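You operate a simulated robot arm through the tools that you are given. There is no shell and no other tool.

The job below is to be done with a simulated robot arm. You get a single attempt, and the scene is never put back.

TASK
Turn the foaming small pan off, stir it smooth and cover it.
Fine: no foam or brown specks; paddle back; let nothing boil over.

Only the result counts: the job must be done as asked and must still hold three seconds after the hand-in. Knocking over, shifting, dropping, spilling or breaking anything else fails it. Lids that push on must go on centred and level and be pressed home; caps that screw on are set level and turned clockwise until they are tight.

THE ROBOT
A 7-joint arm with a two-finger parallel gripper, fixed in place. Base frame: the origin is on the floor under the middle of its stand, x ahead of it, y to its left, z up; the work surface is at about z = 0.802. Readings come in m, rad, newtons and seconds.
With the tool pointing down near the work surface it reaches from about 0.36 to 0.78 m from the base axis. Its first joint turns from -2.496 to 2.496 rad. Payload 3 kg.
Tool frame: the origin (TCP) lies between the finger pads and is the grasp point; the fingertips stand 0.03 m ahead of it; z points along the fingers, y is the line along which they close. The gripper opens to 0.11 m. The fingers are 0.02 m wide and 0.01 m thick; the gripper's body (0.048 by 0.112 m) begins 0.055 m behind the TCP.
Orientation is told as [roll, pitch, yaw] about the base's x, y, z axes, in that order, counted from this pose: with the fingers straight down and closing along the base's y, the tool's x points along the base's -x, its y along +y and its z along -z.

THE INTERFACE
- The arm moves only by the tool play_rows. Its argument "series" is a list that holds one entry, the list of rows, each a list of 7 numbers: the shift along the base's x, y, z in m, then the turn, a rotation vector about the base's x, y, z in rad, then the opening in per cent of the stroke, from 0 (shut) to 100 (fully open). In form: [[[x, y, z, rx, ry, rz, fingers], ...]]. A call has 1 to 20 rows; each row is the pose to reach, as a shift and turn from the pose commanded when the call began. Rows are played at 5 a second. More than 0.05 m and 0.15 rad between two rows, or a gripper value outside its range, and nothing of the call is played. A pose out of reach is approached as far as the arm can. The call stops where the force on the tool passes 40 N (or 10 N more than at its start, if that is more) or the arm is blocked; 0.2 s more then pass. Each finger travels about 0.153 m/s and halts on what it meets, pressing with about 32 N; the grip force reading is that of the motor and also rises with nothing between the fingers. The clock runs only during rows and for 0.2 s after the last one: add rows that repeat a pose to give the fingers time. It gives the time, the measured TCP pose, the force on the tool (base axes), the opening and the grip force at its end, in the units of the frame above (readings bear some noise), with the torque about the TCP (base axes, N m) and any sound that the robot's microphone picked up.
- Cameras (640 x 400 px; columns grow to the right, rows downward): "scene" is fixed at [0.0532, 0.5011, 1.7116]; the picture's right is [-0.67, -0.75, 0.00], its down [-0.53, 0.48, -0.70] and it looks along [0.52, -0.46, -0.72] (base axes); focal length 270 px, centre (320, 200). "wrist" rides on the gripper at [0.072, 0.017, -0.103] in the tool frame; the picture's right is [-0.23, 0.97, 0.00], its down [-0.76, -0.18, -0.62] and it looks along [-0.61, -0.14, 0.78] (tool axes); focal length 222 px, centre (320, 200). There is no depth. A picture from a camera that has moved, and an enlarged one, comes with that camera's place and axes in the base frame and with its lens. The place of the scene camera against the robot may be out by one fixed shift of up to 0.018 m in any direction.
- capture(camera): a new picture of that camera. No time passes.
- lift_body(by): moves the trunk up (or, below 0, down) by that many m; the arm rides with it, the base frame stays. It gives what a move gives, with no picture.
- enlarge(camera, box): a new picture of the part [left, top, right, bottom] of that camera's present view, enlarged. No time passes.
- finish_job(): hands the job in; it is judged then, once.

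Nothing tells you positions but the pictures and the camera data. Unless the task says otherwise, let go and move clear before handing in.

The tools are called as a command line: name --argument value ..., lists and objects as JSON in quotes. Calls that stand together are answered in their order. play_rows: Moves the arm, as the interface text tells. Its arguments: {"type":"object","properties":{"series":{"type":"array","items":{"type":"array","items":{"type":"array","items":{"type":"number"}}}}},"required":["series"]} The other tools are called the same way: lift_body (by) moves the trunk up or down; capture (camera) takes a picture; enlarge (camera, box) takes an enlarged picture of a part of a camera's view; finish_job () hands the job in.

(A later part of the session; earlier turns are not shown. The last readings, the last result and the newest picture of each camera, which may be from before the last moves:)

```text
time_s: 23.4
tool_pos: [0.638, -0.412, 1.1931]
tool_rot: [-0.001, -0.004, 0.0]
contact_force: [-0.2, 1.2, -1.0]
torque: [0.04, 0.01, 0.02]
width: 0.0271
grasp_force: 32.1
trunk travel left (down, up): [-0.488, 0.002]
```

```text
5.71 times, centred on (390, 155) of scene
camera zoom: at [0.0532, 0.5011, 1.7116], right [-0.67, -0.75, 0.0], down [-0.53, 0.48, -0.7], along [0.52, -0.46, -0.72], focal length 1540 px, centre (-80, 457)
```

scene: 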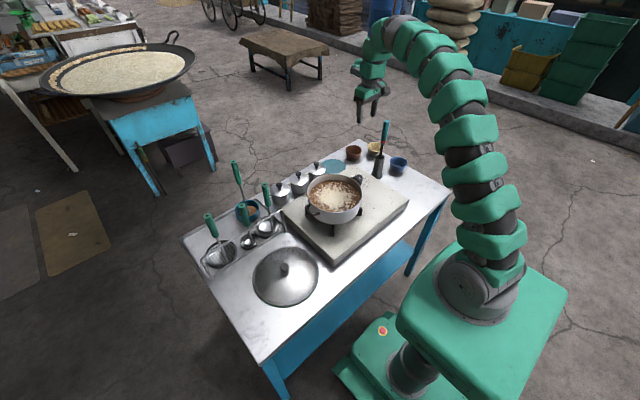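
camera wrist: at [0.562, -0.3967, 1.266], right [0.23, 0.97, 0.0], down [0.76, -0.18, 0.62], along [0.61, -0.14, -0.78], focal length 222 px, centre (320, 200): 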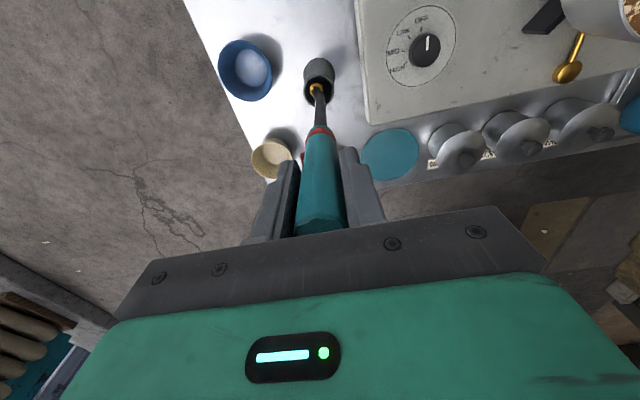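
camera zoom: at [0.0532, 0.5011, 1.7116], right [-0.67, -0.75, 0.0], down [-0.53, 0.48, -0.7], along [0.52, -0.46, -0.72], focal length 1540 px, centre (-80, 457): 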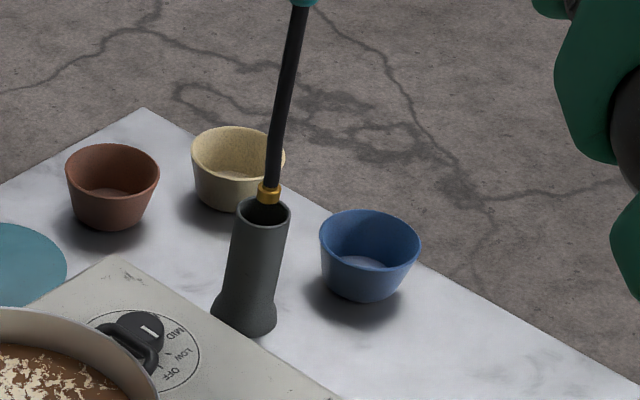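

A brass collar is above the rim with the tip still inside. Continuing to lift in small steps.

play_rows --series '[[[0, 0, 0.015, 0, 0, 0, 0], [0, 0, 0.03, 0, 0, 0, 0]]]'

enlarge --camera "wrist" --box '[240, 30, 380, 170]'

enlarge --camera "scene" --box '[350, 120, 430, 190]'

```text
time_s: 24.0
tool_pos: [0.6362, -0.412, 1.2218]
tool_rot: [0.003, -0.001, -0.001]
contact_force: [0.0, -0.2, -1.8]
torque: [0.02, 0.02, 0.03]
width: 0.0272
grasp_force: 32.2
trunk travel left (down, up): [-0.488, 0.002]
```

```text
2.86 times, centred on (310, 100) of wrist
camera zoom: at [0.5616, -0.3958, 1.3255], right [0.23, 0.97, 0.0], down [0.76, -0.18, 0.62], along [0.61, -0.14, -0.78], focal length 635 px, centre (349, 486)
```

zoom: 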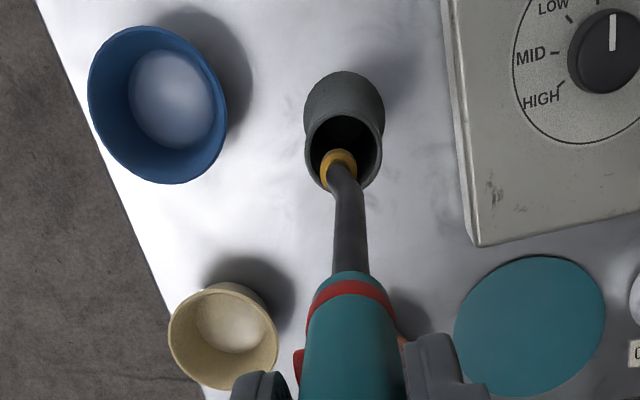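

```text
5.71 times, centred on (390, 155) of scene
camera zoom: at [0.0532, 0.5011, 1.7116], right [-0.67, -0.75, 0.0], down [-0.53, 0.48, -0.7], along [0.52, -0.46, -0.72], focal length 1540 px, centre (-80, 457)
```

zoom: 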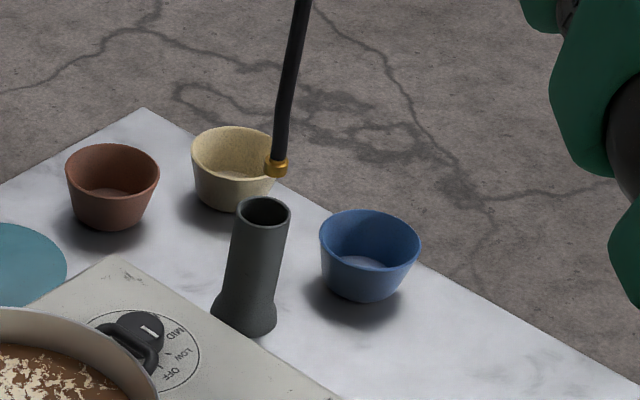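

This is a gas lighter (brass tip, no blade), not the paddle. I'll lower it straight back into its holder to the very same height and release it.

play_rows --series '[[[0, 0, -0.02, 0, 0, 0, 0], [0, 0, -0.04, 0, 0, 0, 0], [0, 0, -0.06, 0, 0, 0, 0], [0, 0, -0.08, 0, 0, 0, 0], [0, 0, -0.1, 0, 0, 0, 0], [0, 0, -0.12, 0, 0, 0, 0], [0, 0, -0.135, 0, 0, 0, 0], [0, 0, -0.145, 0, 0, 0, 0], [0, 0, -0.149, 0, 0, 0, 0], [0, 0, -0.149, 0, 0, 0, 0]]]'

enlarge --camera "scene" --box '[330, 80, 440, 190]'

enlarge --camera "scene" --box '[190, 140, 310, 290]'

enlarge --camera "scene" --box '[0, 0, 220, 180]'

```text
time_s: 26.2
tool_pos: [0.6376, -0.4112, 1.0747]
tool_rot: [0.0, -0.004, 0.0]
contact_force: [-0.6, 0.6, -1.3]
torque: [0.02, 0.01, -0.01]
width: 0.0272
grasp_force: 31.9
trunk travel left (down, up): [-0.488, 0.002]
```

```text
3.64 times, centred on (385, 135) of scene
camera zoom: at [0.0532, 0.5011, 1.7116], right [-0.67, -0.75, 0.0], down [-0.53, 0.48, -0.7], along [0.52, -0.46, -0.72], focal length 980 px, centre (84, 436)
```

zoom: 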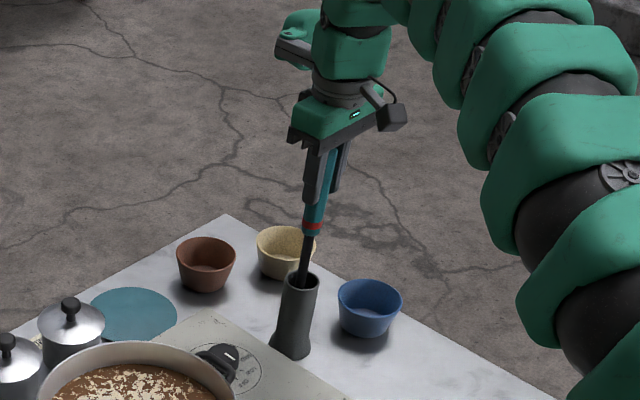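

```text
2.67 times, centred on (250, 215) of scene
camera zoom: at [0.0532, 0.5011, 1.7116], right [-0.67, -0.75, 0.0], down [-0.53, 0.48, -0.7], along [0.52, -0.46, -0.72], focal length 719 px, centre (507, 160)
```

zoom: 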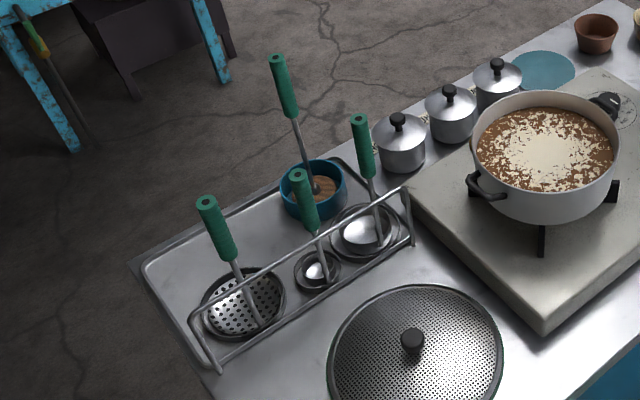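

```text
2.22 times, centred on (110, 90) of scene
camera zoom: at [0.0532, 0.5011, 1.7116], right [-0.67, -0.75, 0.0], down [-0.53, 0.48, -0.7], along [0.52, -0.46, -0.72], focal length 599 px, centre (787, 444)
```

zoom: 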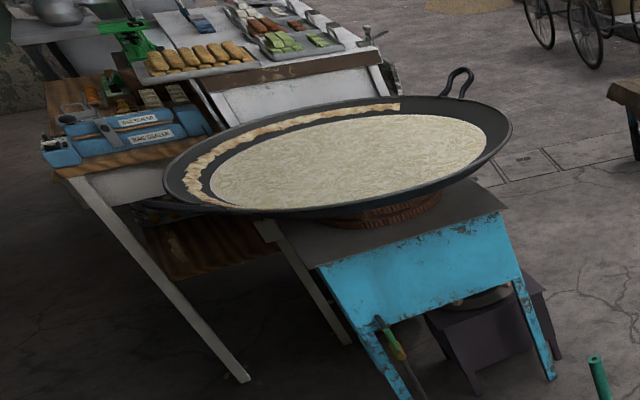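

The lighter is back to its original height. The paddle must be the green-handled tool standing in the teal pot at the left; I'll release, rise clear and go and look there.

play_rows --series '[[[0, 0, 0, 0, 0, 0, 30], [0, 0, 0, 0, 0, 0, 60], [0, 0, 0, 0, 0, 0, 60], [0, 0, 0.03, 0, 0, 0, 60], [0, 0, 0.07, 0, 0, 0, 60], [0, 0, 0.105, 0, 0, 0, 60], [0, 0, 0.12, 0, 0, 0, 60]]]'

capture --camera "wrist"

enlarge --camera "scene" --box '[330, 80, 440, 190]'

```text
time_s: 27.8
tool_pos: [0.6396, -0.41, 1.195]
tool_rot: [-0.003, -0.003, 0.001]
contact_force: [-0.9, -0.3, -0.7]
torque: [0.01, -0.01, 0.0]
width: 0.066
grasp_force: 0.1
trunk travel left (down, up): [-0.488, 0.002]
```

```text
taken
camera wrist: at [0.5637, -0.3947, 1.298], right [0.23, 0.97, 0.0], down [0.76, -0.18, 0.63], along [0.61, -0.14, -0.78], focal length 222 px, centre (320, 200)
```

wrist: 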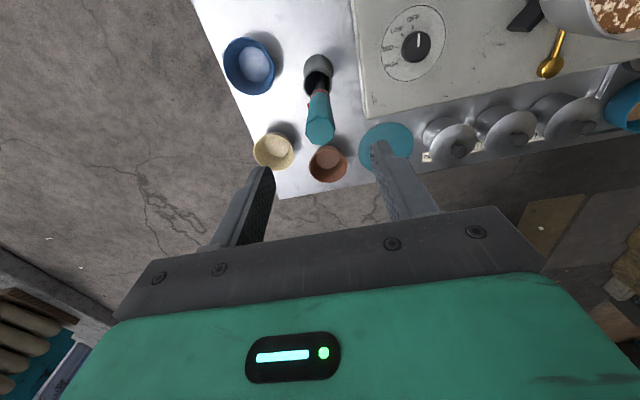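

```text
3.64 times, centred on (385, 135) of scene
camera zoom: at [0.0532, 0.5011, 1.7116], right [-0.67, -0.75, 0.0], down [-0.53, 0.48, -0.7], along [0.52, -0.46, -0.72], focal length 980 px, centre (84, 436)
```

zoom: 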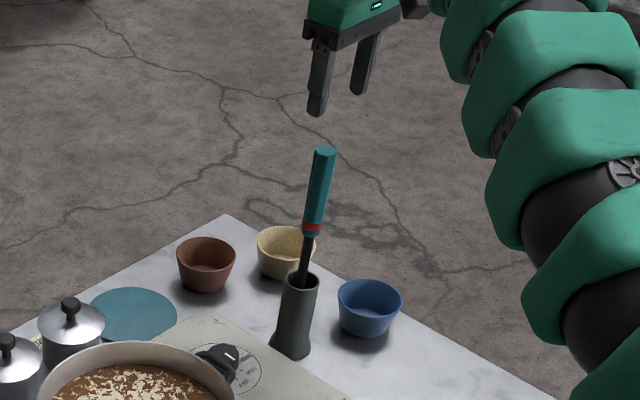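

The lighter stands exactly as before. Next I'll move high over the table to the left side to examine the tool in the teal pot (roughly (0.82, 0.22)).

play_rows --series '[[[-0.02, 0.03, 0.02, 0, 0, 0, 60], [-0.04, 0.07, 0.035, 0, 0, 0, 60], [-0.055, 0.113, 0.045, 0, 0, 0, 60], [-0.068, 0.16, 0.052, 0, 0, 0, 60], [-0.075, 0.208, 0.055, 0, 0, 0, 60], [-0.08, 0.256, 0.055, 0, 0, 0, 60], [-0.08, 0.305, 0.055, 0, 0, 0, 60], [-0.08, 0.354, 0.055, 0, 0, 0, 60], [-0.075, 0.402, 0.055, 0, 0, 0, 60], [-0.065, 0.449, 0.055, 0, 0, 0, 60], [-0.055, 0.496, 0.055, 0, 0, 0, 60], [-0.045, 0.543, 0.055, 0, 0, 0, 60], [-0.035, 0.59, 0.055, 0, 0, 0, 60], [-0.03, 0.632, 0.055, 0, 0, 0, 60]]]'

capture --camera "wrist"

capture --camera "scene"

```text
time_s: 30.8
tool_pos: [0.6077, 0.2206, 1.2508]
tool_rot: [0.0, -0.002, 0.0]
contact_force: [-0.9, -0.9, 0.2]
torque: [0.04, -0.04, 0.02]
width: 0.0659
grasp_force: 0.0
trunk travel left (down, up): [-0.488, 0.002]
```

```text
taken
camera wrist: at [0.5337, 0.2365, 1.3535], right [0.23, 0.97, 0.0], down [0.76, -0.18, 0.62], along [0.61, -0.14, -0.78], focal length 222 px, centre (320, 200)
```

wrist: 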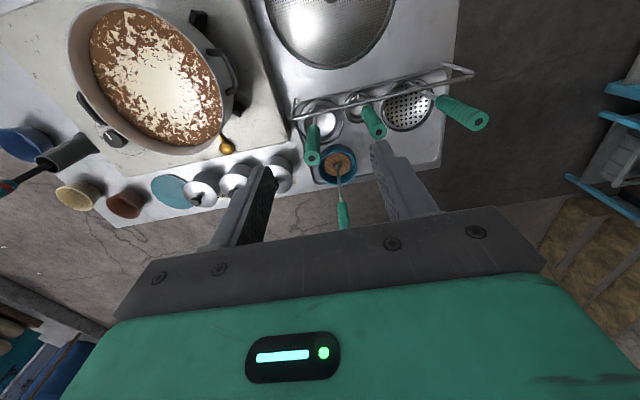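

```text
taken
```

scene: 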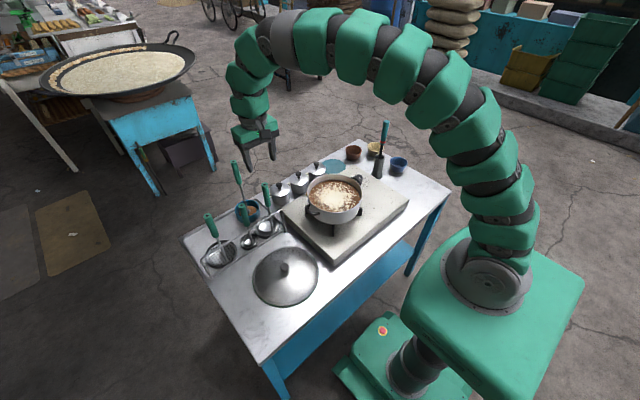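

enlarge --camera "wrist" --box '[270, 60, 490, 240]'

enlarge --camera "wrist" --box '[300, 130, 380, 230]'

enlarge --camera "wrist" --box '[50, 0, 300, 210]'

enlarge --camera "scene" --box '[190, 140, 310, 290]'

```text
2.22 times, centred on (380, 150) of wrist
camera zoom: at [0.5337, 0.2365, 1.3535], right [0.23, 0.97, 0.0], down [0.76, -0.18, 0.62], along [0.61, -0.14, -0.78], focal length 494 px, centre (187, 311)
```

zoom: 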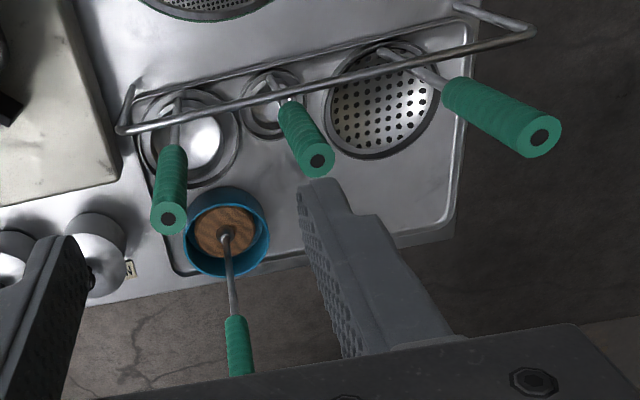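

```text
4.00 times, centred on (340, 180) of wrist
camera zoom: at [0.5337, 0.2365, 1.3535], right [0.23, 0.97, 0.0], down [0.76, -0.18, 0.62], along [0.61, -0.14, -0.78], focal length 888 px, centre (240, 280)
```

zoom: 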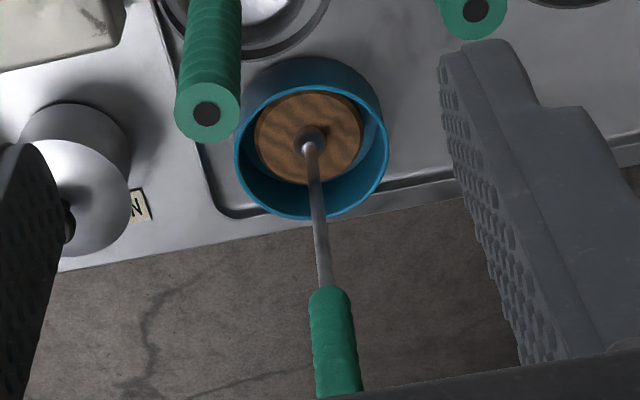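

```text
1.90 times, centred on (175, 105) of wrist
camera zoom: at [0.5337, 0.2365, 1.3535], right [0.23, 0.97, 0.0], down [0.76, -0.18, 0.62], along [0.61, -0.14, -0.78], focal length 423 px, centre (596, 381)
```

zoom: 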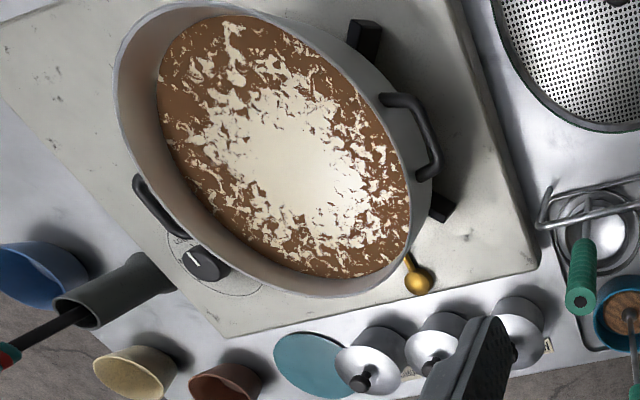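

```text
2.67 times, centred on (250, 215) of scene
camera zoom: at [0.0532, 0.5011, 1.7116], right [-0.67, -0.75, 0.0], down [-0.53, 0.48, -0.7], along [0.52, -0.46, -0.72], focal length 719 px, centre (507, 160)
```

zoom: 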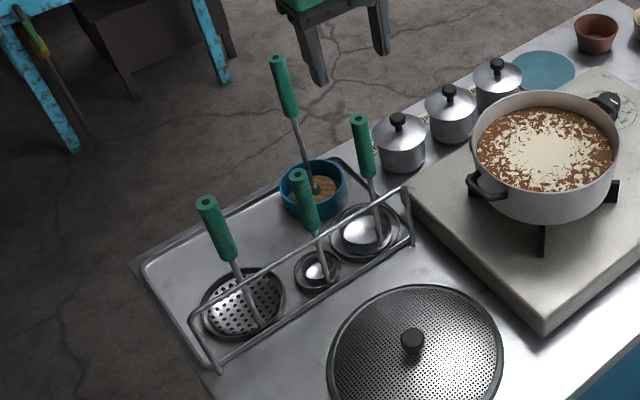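

The tool in the teal pot (rod vertical near (0.848, 0.215), handle z≈0.97–1.09) appears to be the paddle, but it is beyond the vertical-tool reach, so I'd need a tilted grasp. First I zoom in to confirm it's the paddle.

enlarge --camera "wrist" --box '[318, 140, 362, 190]'

enlarge --camera "scene" --box '[225, 150, 285, 230]'

enlarge --camera "scene" --box '[195, 200, 285, 275]'

enlarge --camera "wrist" --box '[205, 110, 255, 165]'

```text
8.00 times, centred on (340, 165) of wrist
camera zoom: at [0.5337, 0.2365, 1.3535], right [0.23, 0.97, 0.0], down [0.76, -0.18, 0.62], along [0.61, -0.14, -0.78], focal length 1777 px, centre (160, 480)
```

zoom: 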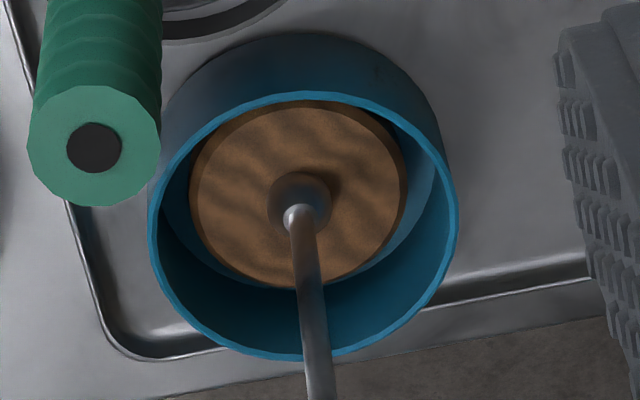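

```text
5.00 times, centred on (255, 190) of scene
camera zoom: at [0.0532, 0.5011, 1.7116], right [-0.67, -0.75, 0.0], down [-0.53, 0.48, -0.7], along [0.52, -0.46, -0.72], focal length 1348 px, centre (645, 250)
```

zoom: 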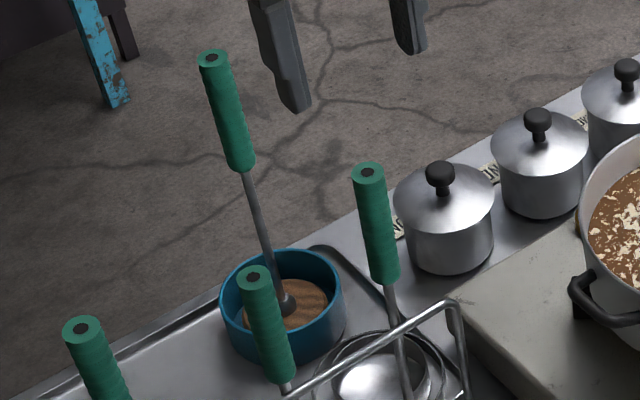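

```text
5.33 times, centred on (240, 238) of scene
camera zoom: at [0.0532, 0.5011, 1.7116], right [-0.67, -0.75, 0.0], down [-0.53, 0.48, -0.7], along [0.52, -0.46, -0.72], focal length 1438 px, centre (747, 0)
```

zoom: 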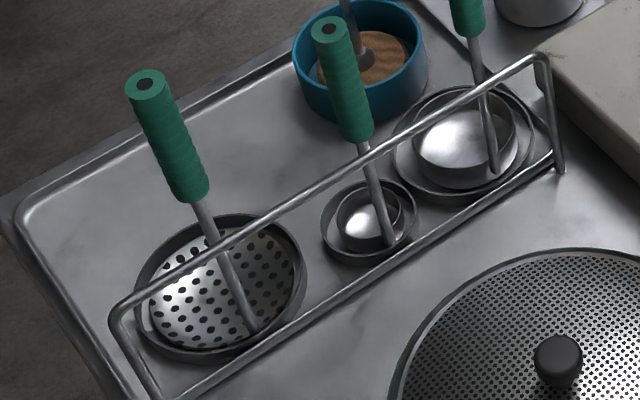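

```text
7.27 times, centred on (230, 138) of wrist
camera zoom: at [0.5337, 0.2365, 1.3535], right [0.23, 0.97, 0.0], down [0.76, -0.18, 0.62], along [0.61, -0.14, -0.78], focal length 1615 px, centre (974, 654)
```

zoom: 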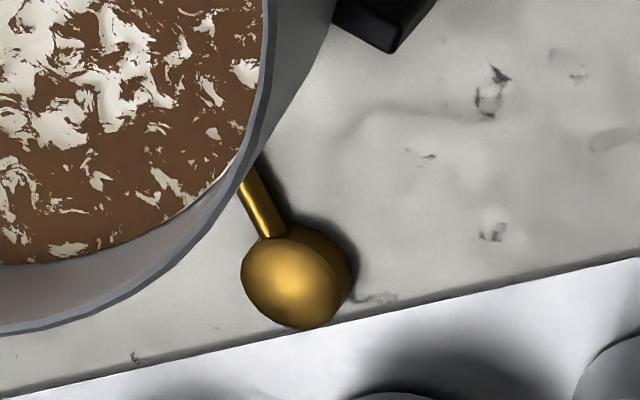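

It is the paddle: a wooden disc with a hub on a rod, in the teal pot at about (0.838, 0.215). I'll tilt the tool 30° outward (yaw −0.2 to pass between the ladle handles) and go to a pre-grasp point.

play_rows --series '[[[0.0347, 0.0015, -0.005, -0.0104, -0.1036, -0.0391, 60], [0.0693, 0.003, -0.015, -0.0208, -0.2072, -0.0782, 60], [0.104, 0.0045, -0.03, -0.0312, -0.3109, -0.1173, 60], [0.1386, 0.006, -0.05, -0.0416, -0.4145, -0.1564, 60], [0.1733, 0.0075, -0.065, -0.052, -0.5181, -0.1955, 60], [0.1733, 0.0075, -0.0865, -0.052, -0.5181, -0.1955, 60], [0.1733, 0.0075, -0.0865, -0.052, -0.5181, -0.1955, 60]]]'

capture --camera "wrist"

capture --camera "scene"

```text
time_s: 32.4
tool_pos: [0.7813, 0.2287, 1.1614]
tool_rot: [-0.002, -0.523, -0.199]
contact_force: [0.2, 0.0, 0.6]
torque: [-0.05, 0.02, 0.01]
width: 0.0659
grasp_force: 0.0
trunk travel left (down, up): [-0.488, 0.002]
```

```text
taken
camera wrist: at [0.6701, 0.2671, 1.2154], right [0.39, 0.92, 0.11], down [0.31, -0.24, 0.92], along [0.87, -0.32, -0.37], focal length 222 px, centre (320, 200)
```

wrist: 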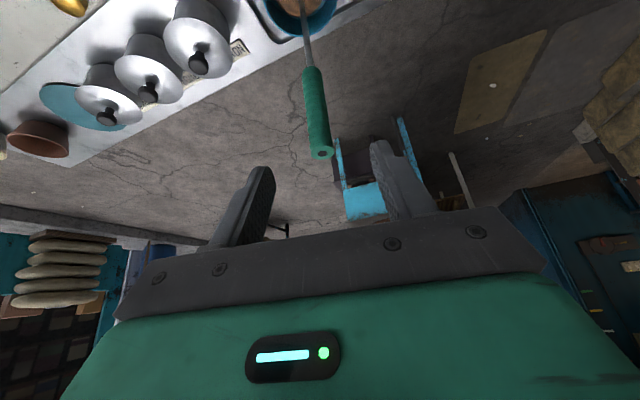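

```text
taken
```

scene: 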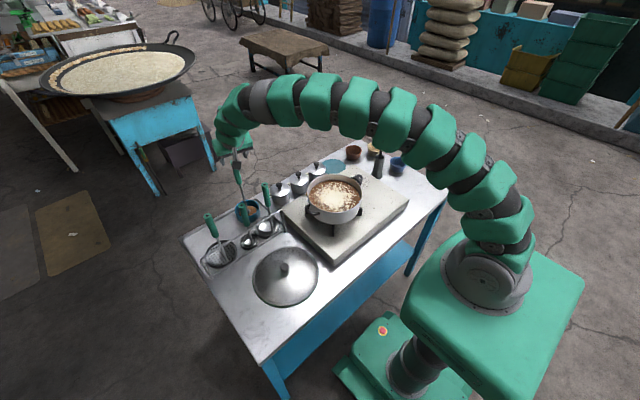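

The handle lies right in the finger plane: axis at about (0.838, 0.212), z 0.985–1.10. Advancing along the finger direction to the grasp point at z≈1.06.

play_rows --series '[[[0.0149, -0.004, -0.0255, 0, 0, 0, 60], [0.0298, -0.0079, -0.051, 0, 0, 0, 60], [0.0447, -0.0119, -0.0765, 0, 0, 0, 60], [0.0596, -0.0158, -0.102, 0, 0, 0, 60], [0.0596, -0.0158, -0.102, 0, 0, 0, 60]]]'

capture --camera "wrist"

enlarge --camera "scene" --box '[180, 120, 320, 260]'

```text
time_s: 33.6
tool_pos: [0.8402, 0.213, 1.0614]
tool_rot: [-0.003, -0.522, -0.201]
contact_force: [0.1, -0.9, 0.2]
torque: [-0.01, -0.01, 0.02]
width: 0.0657
grasp_force: 0.1
trunk travel left (down, up): [-0.488, 0.002]
```

```text
taken
camera wrist: at [0.729, 0.2512, 1.1146], right [0.39, 0.92, 0.11], down [0.31, -0.24, 0.92], along [0.87, -0.32, -0.38], focal length 222 px, centre (320, 200)
```

wrist: 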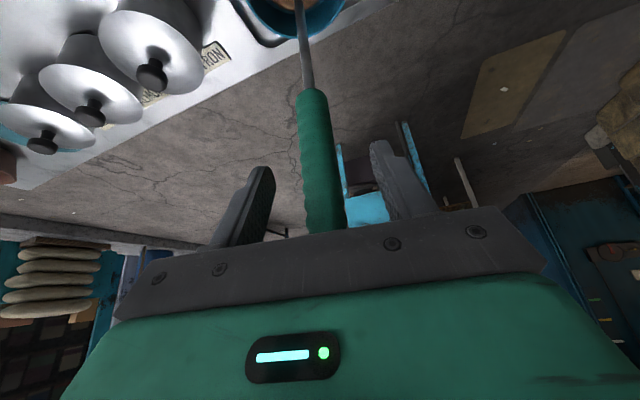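

```text
2.86 times, centred on (250, 190) of scene
camera zoom: at [0.0532, 0.5011, 1.7116], right [-0.67, -0.75, 0.0], down [-0.53, 0.48, -0.7], along [0.52, -0.46, -0.72], focal length 770 px, centre (520, 229)
```

zoom: 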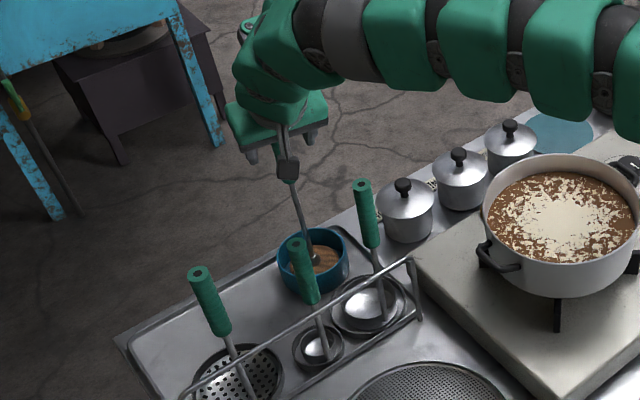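

The handle is centred between the pads. Closing.

play_rows --series '[[[0, 0, 0, 0, 0, 0, 30], [0, 0, 0, 0, 0, 0, 0], [0, 0, 0, 0, 0, 0, 0]]]'

capture --camera "wrist"

enlarge --camera "scene" --box '[210, 140, 290, 240]'

```text
time_s: 34.4
tool_pos: [0.8394, 0.2129, 1.0608]
tool_rot: [-0.003, -0.521, -0.198]
contact_force: [0.6, 0.0, 0.8]
torque: [0.13, 0.03, 0.0]
width: 0.0214
grasp_force: 32.0
trunk travel left (down, up): [-0.488, 0.002]
```

```text
taken
camera wrist: at [0.7287, 0.2511, 1.1146], right [0.39, 0.92, 0.11], down [0.31, -0.24, 0.92], along [0.87, -0.32, -0.38], focal length 222 px, centre (320, 200)
```

wrist: 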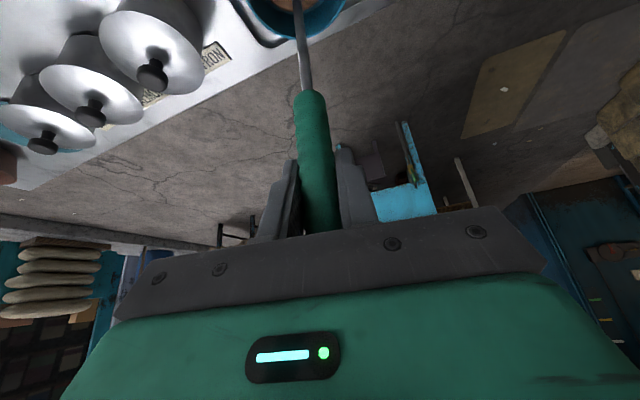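

```text
4.00 times, centred on (250, 190) of scene
camera zoom: at [0.0532, 0.5011, 1.7116], right [-0.67, -0.75, 0.0], down [-0.53, 0.48, -0.7], along [0.52, -0.46, -0.72], focal length 1078 px, centre (600, 240)
```

zoom: 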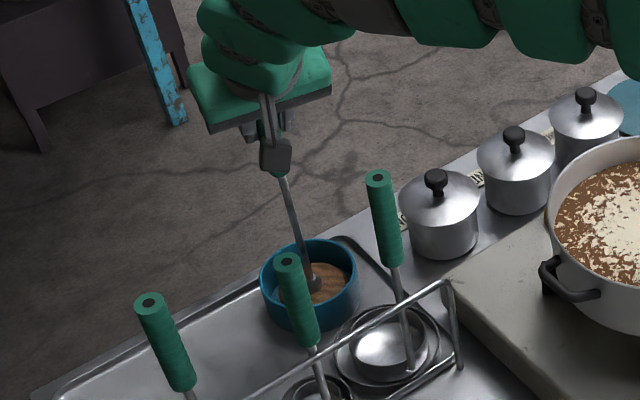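

Paddle gripped (21 mm). Lifting straight up out of the pot, in a first check of 5 cm.

play_rows --series '[[[0, 0, 0.012, 0, 0, 0, 0], [0, 0, 0.025, 0, 0, 0, 0], [0, 0, 0.04, 0, 0, 0, 0], [0, 0, 0.055, 0, 0, 0, 0]]]'

enlarge --camera "scene" --box '[210, 140, 290, 240]'

enlarge --camera "wrist" --box '[200, 0, 400, 150]'

```text
time_s: 35.4
tool_pos: [0.8391, 0.2124, 1.1154]
tool_rot: [-0.001, -0.523, -0.201]
contact_force: [-0.4, -0.2, -3.8]
torque: [0.02, 0.02, 0.01]
width: 0.0213
grasp_force: 32.0
trunk travel left (down, up): [-0.488, 0.002]
```

```text
4.00 times, centred on (250, 190) of scene
camera zoom: at [0.0532, 0.5011, 1.7116], right [-0.67, -0.75, 0.0], down [-0.53, 0.48, -0.7], along [0.52, -0.46, -0.72], focal length 1078 px, centre (600, 240)
```

zoom: 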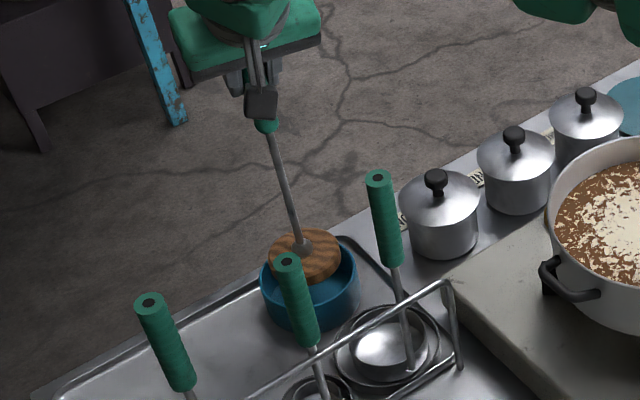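

```text
2.67 times, centred on (300, 75) of wrist
camera zoom: at [0.7289, 0.2506, 1.1689], right [0.39, 0.92, 0.11], down [0.31, -0.24, 0.92], along [0.87, -0.32, -0.37], focal length 592 px, centre (373, 533)
```

zoom: 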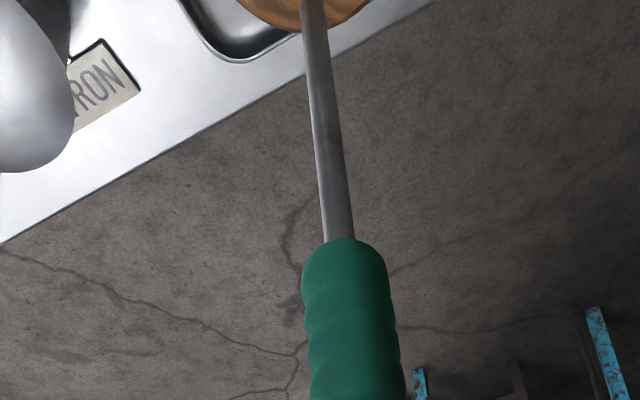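

Confirmed: a wooden disc paddle. Continuing the lift, then swinging inward between the ladle handle and the small pots.

play_rows --series '[[[0, 0, 0.03, 0, 0, 0, 0], [0, 0, 0.06, 0, 0, 0, 0], [0, 0, 0.085, 0, 0, 0, 0], [-0.022, -0.025, 0.095, 0, 0, 0, 0], [-0.045, -0.051, 0.105, 0, 0, 0, 0], [-0.068, -0.077, 0.12, 0, 0, 0, 0], [-0.09, -0.103, 0.145, 0, 0, 0, 0], [-0.105, -0.125, 0.17, 0, 0, 0, 0], [-0.115, -0.14, 0.185, 0, 0, 0, 0]]]'

capture --camera "wrist"

capture --camera "scene"

```text
time_s: 37.4
tool_pos: [0.7249, 0.0726, 1.3019]
tool_rot: [-0.002, -0.521, -0.199]
contact_force: [-0.4, -0.5, -3.5]
torque: [-0.01, 0.02, -0.01]
width: 0.0214
grasp_force: 32.2
trunk travel left (down, up): [-0.488, 0.002]
```

```text
taken
camera wrist: at [0.6139, 0.1119, 1.3548], right [0.39, 0.92, 0.11], down [0.31, -0.24, 0.92], along [0.87, -0.32, -0.38], focal length 222 px, centre (320, 200)
```

wrist: 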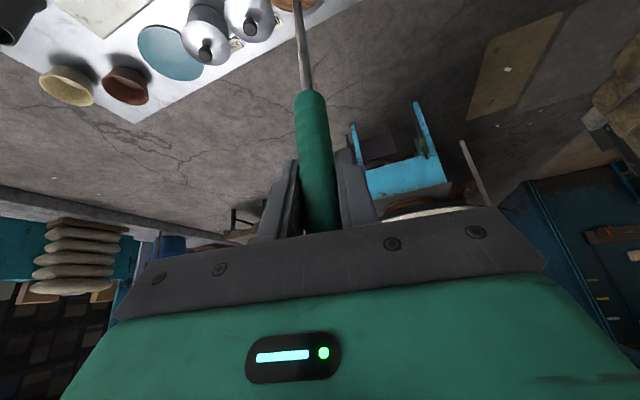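

```text
taken
```

scene: 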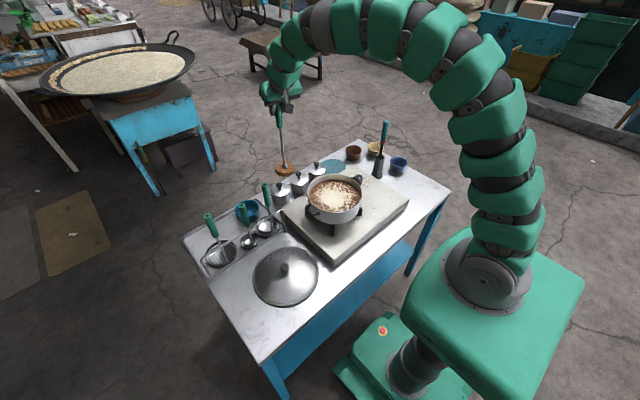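

The paddle is clear of everything. I take the pan's centre as about (0.56, -0.031), rim z≈0.97; I'll carry the paddle above it and check the alignment from the scene camera.

play_rows --series '[[[-0.033, -0.021, 0, 0, 0, 0, 0], [-0.066, -0.042, 0, 0, 0, 0, 0], [-0.099, -0.063, 0, 0, 0, 0, 0], [-0.132, -0.084, -0.01, 0, 0, 0, 0], [-0.1634, -0.1036, -0.02, 0, 0, 0, 0], [-0.1634, -0.1036, -0.02, 0, 0, 0, 0]]]'

capture --camera "wrist"

enlarge --camera "scene" --box '[270, 100, 410, 260]'

```text
time_s: 38.8
tool_pos: [0.5598, -0.0298, 1.2819]
tool_rot: [0.0, -0.523, -0.198]
contact_force: [0.2, -0.1, -2.6]
torque: [0.04, -0.01, -0.01]
width: 0.0213
grasp_force: 31.9
trunk travel left (down, up): [-0.488, 0.002]
```

```text
taken
camera wrist: at [0.4499, 0.008, 1.3353], right [0.39, 0.92, 0.11], down [0.31, -0.24, 0.92], along [0.87, -0.32, -0.37], focal length 222 px, centre (320, 200)
```

wrist: 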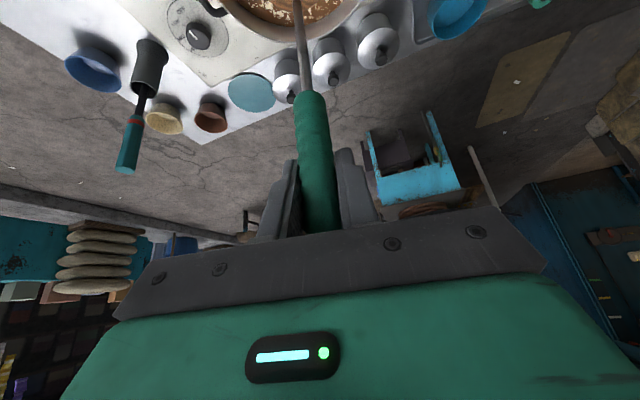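

```text
2.50 times, centred on (340, 180) of scene
camera zoom: at [0.0532, 0.5011, 1.7116], right [-0.67, -0.75, 0.0], down [-0.53, 0.48, -0.7], along [0.52, -0.46, -0.72], focal length 674 px, centre (270, 250)
```

zoom: 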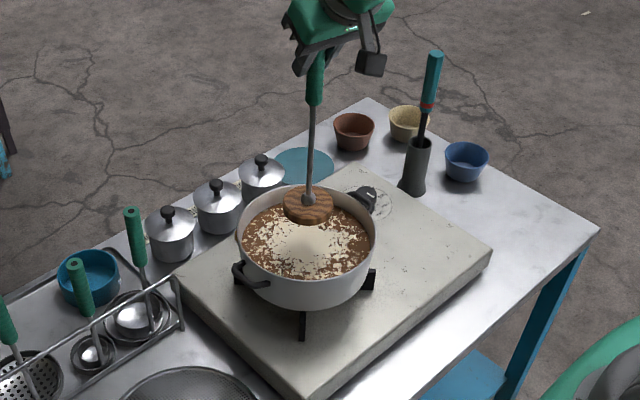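

The paddle hangs nearly over the pan's centre. I'll shift a few mm and lower until the disc is just at the milk surface, then check.

play_rows --series '[[[0.001, -0.001, -0.02, 0, 0, 0, 0], [0.002, -0.002, -0.04, 0, 0, 0, 0], [0.003, -0.003, -0.06, 0, 0, 0, 0], [0.003, -0.003, -0.078, 0, 0, 0, 0], [0.003, -0.003, -0.078, 0, 0, 0, 0]]]'

enlarge --camera "scene" --box '[290, 150, 390, 250]'

capture --camera "wrist"

```text
time_s: 40.0
tool_pos: [0.5647, -0.0339, 1.2035]
tool_rot: [-0.001, -0.522, -0.2]
contact_force: [0.5, -0.9, -2.2]
torque: [0.02, -0.01, -0.01]
width: 0.0214
grasp_force: 32.6
trunk travel left (down, up): [-0.488, 0.002]
```

```text
4.00 times, centred on (340, 200) of scene
camera zoom: at [0.0532, 0.5011, 1.7116], right [-0.67, -0.75, 0.0], down [-0.53, 0.48, -0.7], along [0.52, -0.46, -0.72], focal length 1078 px, centre (240, 200)
```

zoom: 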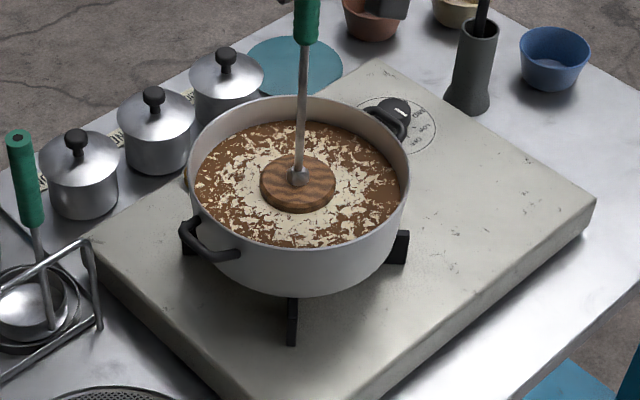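

```text
taken
camera wrist: at [0.4542, 0.0042, 1.2561], right [0.39, 0.92, 0.11], down [0.31, -0.24, 0.92], along [0.87, -0.32, -0.38], focal length 222 px, centre (320, 200)
```

wrist: 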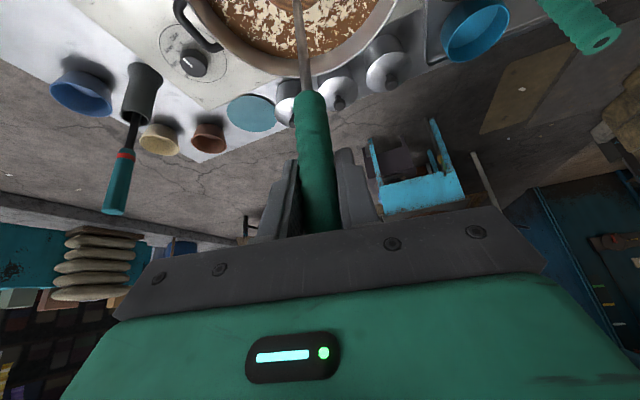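

The disc is just above the milk, nearly centred. I'll lower it slowly into the milk while watching force and picture.

play_rows --series '[[[0.002, -0.002, -0.006, 0, 0, 0, 0], [0.0025, -0.004, -0.012, 0, 0, 0, 0], [0.0025, -0.004, -0.018, 0, 0, 0, 0], [0.0025, -0.004, -0.018, 0, 0, 0, 0]]]'

enlarge --camera "scene" --box '[300, 160, 375, 235]'

```text
time_s: 41.0
tool_pos: [0.5655, -0.0374, 1.185]
tool_rot: [-0.001, -0.521, -0.199]
contact_force: [-0.1, -0.2, -2.0]
torque: [0.0, 0.02, 0.04]
width: 0.0214
grasp_force: 31.9
trunk travel left (down, up): [-0.488, 0.002]
```

```text
5.33 times, centred on (338, 198) of scene
camera zoom: at [0.0532, 0.5011, 1.7116], right [-0.67, -0.75, 0.0], down [-0.53, 0.48, -0.7], along [0.52, -0.46, -0.72], focal length 1438 px, centre (227, 213)
```

zoom: 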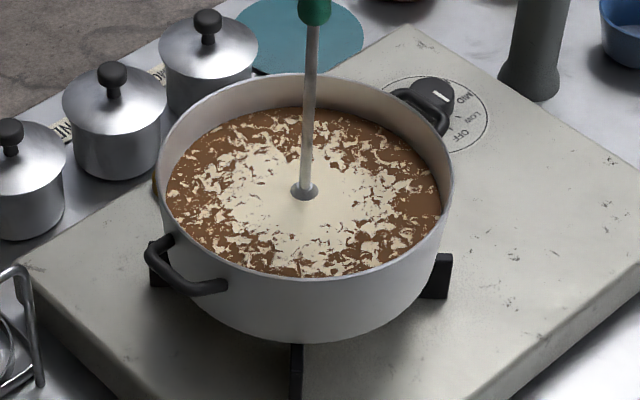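

The disc is submerged and I judge the pan's centre at about (0.5545, -0.0275) with the disc ~13 mm off it. I'll stir one gentle circle of 4.5 cm radius and check forces and the foam.

play_rows --series '[[[0.0109, 0.0052, -0.001, 0, 0, 0, 0], [0.0193, 0.0213, -0.002, 0, 0, 0, 0], [0.0127, 0.0439, -0.002, 0, 0, 0, 0], [-0.0117, 0.0549, -0.002, 0, 0, 0, 0], [-0.0374, 0.0445, -0.002, 0, 0, 0, 0], [-0.0522, 0.0209, -0.002, 0, 0, 0, 0], [-0.0502, -0.0069, -0.002, 0, 0, 0, 0], [-0.0324, -0.0282, -0.002, 0, 0, 0, 0], [-0.0053, -0.0349, -0.002, 0, 0, 0, 0], [0.0204, -0.0245, -0.002, 0, 0, 0, 0], [0.0352, -0.0009, -0.002, 0, 0, 0, 0], [0.0332, 0.0269, -0.002, 0, 0, 0, 0], [0.0154, 0.0482, -0.002, 0, 0, 0, 0]]]'

enlarge --camera "scene" --box '[300, 160, 375, 235]'

```text
time_s: 43.8
tool_pos: [0.5836, 0.0105, 1.1841]
tool_rot: [-0.002, -0.52, -0.203]
contact_force: [0.8, -0.7, -3.0]
torque: [0.01, 0.02, -0.01]
width: 0.0213
grasp_force: 31.7
trunk travel left (down, up): [-0.488, 0.002]
```

```text
5.33 times, centred on (338, 198) of scene
camera zoom: at [0.0532, 0.5011, 1.7116], right [-0.67, -0.75, 0.0], down [-0.53, 0.48, -0.7], along [0.52, -0.46, -0.72], focal length 1438 px, centre (227, 213)
```

zoom: 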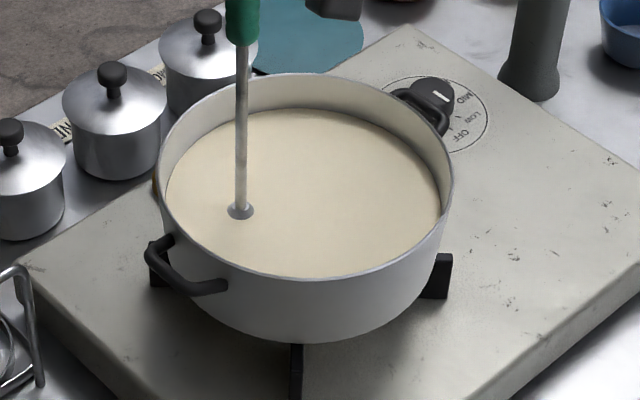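

One circle already turned it smooth and cream-coloured. I'll do one more full circle plus an inner one to be thorough, ending at the centre.

play_rows --series '[[[-0.0271, 0.0067, 0, 0, 0, 0, 0], [-0.0528, -0.0037, 0, 0, 0, 0, 0], [-0.0676, -0.0273, 0, 0, 0, 0, 0], [-0.0656, -0.0551, 0, 0, 0, 0, 0], [-0.0478, -0.0764, 0, 0, 0, 0, 0], [-0.0207, -0.0831, 0, 0, 0, 0, 0], [0.005, -0.0727, 0, 0, 0, 0, 0], [0.0198, -0.0491, 0, 0, 0, 0, 0], [0.0178, -0.0213, 0, 0, 0, 0, 0], [0, 0, 0, 0, 0, 0, 0], [-0.0253, -0.0182, 0, 0, 0, 0, 0], [-0.0433, -0.0334, 0, 0, 0, 0, 0], [-0.0345, -0.0552, 0, 0, 0, 0, 0], [-0.011, -0.0535, 0, 0, 0, 0, 0], [-0.0054, -0.0307, 0, 0, 0, 0, 0], [-0.0239, -0.0382, 0, 0, 0, 0, 0], [-0.0239, -0.0382, 0, 0, 0, 0, 0]]]'

enlarge --camera "scene" --box '[300, 160, 375, 235]'

capture --camera "scene"

```text
time_s: 47.4
tool_pos: [0.5594, -0.0277, 1.1815]
tool_rot: [-0.002, -0.519, -0.2]
contact_force: [-0.7, -0.6, -3.0]
torque: [-0.02, -0.03, 0.0]
width: 0.0215
grasp_force: 31.7
trunk travel left (down, up): [-0.488, 0.002]
```

```text
5.33 times, centred on (338, 198) of scene
camera zoom: at [0.0532, 0.5011, 1.7116], right [-0.67, -0.75, 0.0], down [-0.53, 0.48, -0.7], along [0.52, -0.46, -0.72], focal length 1438 px, centre (227, 213)
```

zoom: 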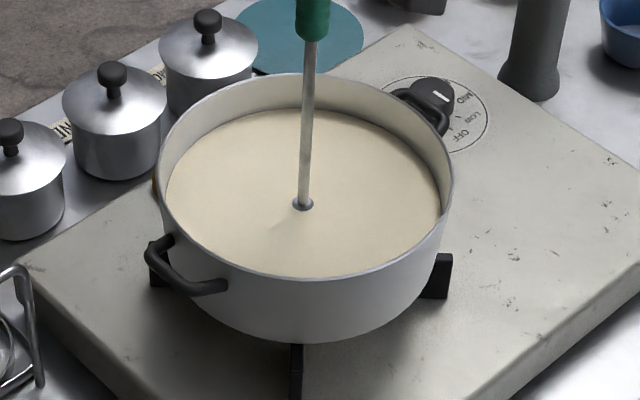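

```text
taken
```

scene: 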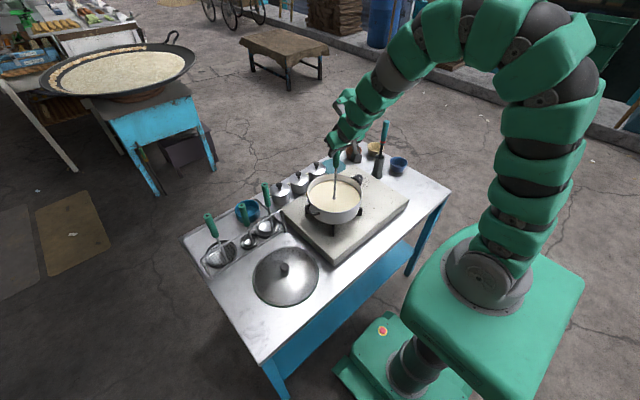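

The milk is smooth and uniform. I'll lift the paddle straight out slowly and let it drip over the pan.

play_rows --series '[[[0, 0, 0.01, 0, 0, 0, 0], [0, 0, 0.02, 0, 0, 0, 0], [0, 0, 0.03, 0, 0, 0, 0], [0, 0, 0.045, 0, 0, 0, 0], [0, 0, 0.065, 0, 0, 0, 0], [0, 0, 0.085, 0, 0, 0, 0], [0, 0, 0.105, 0, 0, 0, 0], [0, 0, 0.118, 0, 0, 0, 0], [0, 0, 0.118, 0, 0, 0, 0], [0, 0, 0.118, 0, 0, 0, 0], [0, 0, 0.118, 0, 0, 0, 0], [0, 0, 0.118, 0, 0, 0, 0], [0, 0, 0.118, 0, 0, 0, 0]]]'

enlarge --camera "scene" --box '[280, 130, 390, 240]'

```text
time_s: 50.2
tool_pos: [0.5585, -0.0282, 1.3008]
tool_rot: [-0.001, -0.522, -0.198]
contact_force: [-0.2, -0.7, -3.3]
torque: [0.01, 0.01, -0.02]
width: 0.0216
grasp_force: 32.3
trunk travel left (down, up): [-0.488, 0.002]
```

```text
3.64 times, centred on (335, 185) of scene
camera zoom: at [0.0532, 0.5011, 1.7116], right [-0.67, -0.75, 0.0], down [-0.53, 0.48, -0.7], along [0.52, -0.46, -0.72], focal length 980 px, centre (266, 254)
```

zoom: 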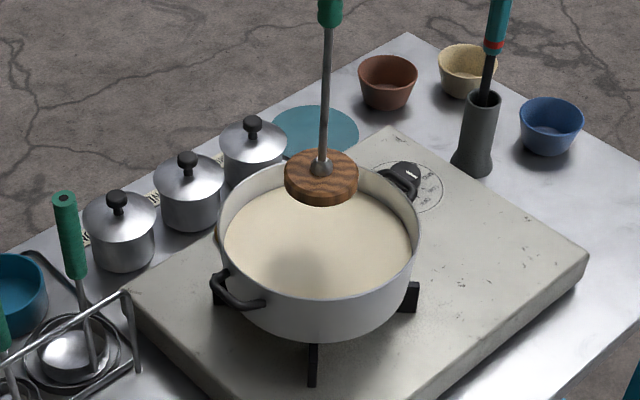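

Milk is smooth with no specks. Now I return the paddle along the reverse path to just above its pot.

play_rows --series '[[[0.033, 0.02, 0, 0, 0, 0, 0], [0.066, 0.04, 0, 0, 0, 0, 0], [0.1, 0.06, 0, 0, 0, 0, 0], [0.133, 0.08, 0, 0, 0, 0, 0], [0.1664, 0.1006, 0, 0, 0, 0, 0], [0.1764, 0.1156, -0.015, 0, 0, 0, 0], [0.1914, 0.1376, -0.04, 0, 0, 0, 0], [0.2134, 0.1636, -0.06, 0, 0, 0, 0], [0.2364, 0.1896, -0.078, 0, 0, 0, 0], [0.2594, 0.2156, -0.09, 0, 0, 0, 0], [0.2814, 0.2406, -0.1, 0, 0, 0, 0], [0.2814, 0.2406, -0.13, 0, 0, 0, 0], [0.2814, 0.2406, -0.16, 0, 0, 0, 0], [0.2814, 0.2406, -0.175, 0, 0, 0, 0], [0.2814, 0.2406, -0.175, 0, 0, 0, 0]]]'

enlarge --camera "scene" --box '[210, 140, 290, 240]'

capture --camera "wrist"

```text
time_s: 53.4
tool_pos: [0.8403, 0.2132, 1.1253]
tool_rot: [-0.002, -0.521, -0.198]
contact_force: [0.9, -0.5, -2.7]
torque: [0.01, 0.0, -0.02]
width: 0.0212
grasp_force: 31.9
trunk travel left (down, up): [-0.488, 0.002]
```

```text
4.00 times, centred on (250, 190) of scene
camera zoom: at [0.0532, 0.5011, 1.7116], right [-0.67, -0.75, 0.0], down [-0.53, 0.48, -0.7], along [0.52, -0.46, -0.72], focal length 1078 px, centre (600, 240)
```

zoom: 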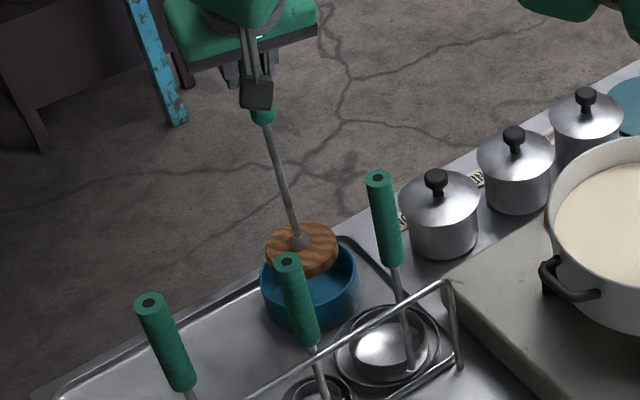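

```text
taken
camera wrist: at [0.7297, 0.2515, 1.1783], right [0.39, 0.92, 0.11], down [0.31, -0.24, 0.92], along [0.87, -0.32, -0.38], focal length 222 px, centre (320, 200)
```

wrist: 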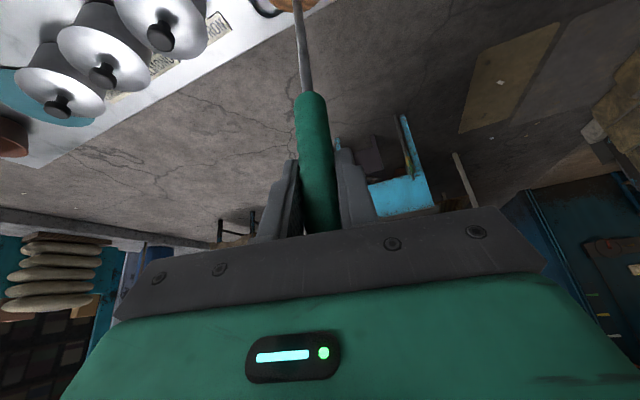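

Aligned above the pot. Lowering to the original height, releasing, and backing off along the finger axis.

play_rows --series '[[[0, 0, -0.015, 0, 0, 0, 0], [0, 0, -0.03, 0, 0, 0, 0], [0, 0, -0.045, 0, 0, 0, 0], [0, 0, -0.057, 0, 0, 0, 0], [0, 0, -0.064, 0, 0, 0, 0], [0, 0, -0.064, 0, 0, 0, 0]]]'

enlarge --camera "scene" --box '[210, 140, 290, 240]'

```text
time_s: 54.8
tool_pos: [0.8396, 0.2119, 1.0623]
tool_rot: [-0.001, -0.522, -0.199]
contact_force: [0.2, 0.6, -2.3]
torque: [-0.03, 0.03, 0.0]
width: 0.0213
grasp_force: 32.1
trunk travel left (down, up): [-0.488, 0.002]
```

```text
4.00 times, centred on (250, 190) of scene
camera zoom: at [0.0532, 0.5011, 1.7116], right [-0.67, -0.75, 0.0], down [-0.53, 0.48, -0.7], along [0.52, -0.46, -0.72], focal length 1078 px, centre (600, 240)
```

zoom: 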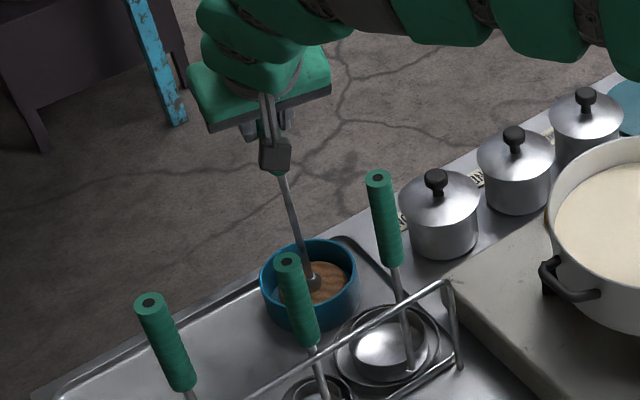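

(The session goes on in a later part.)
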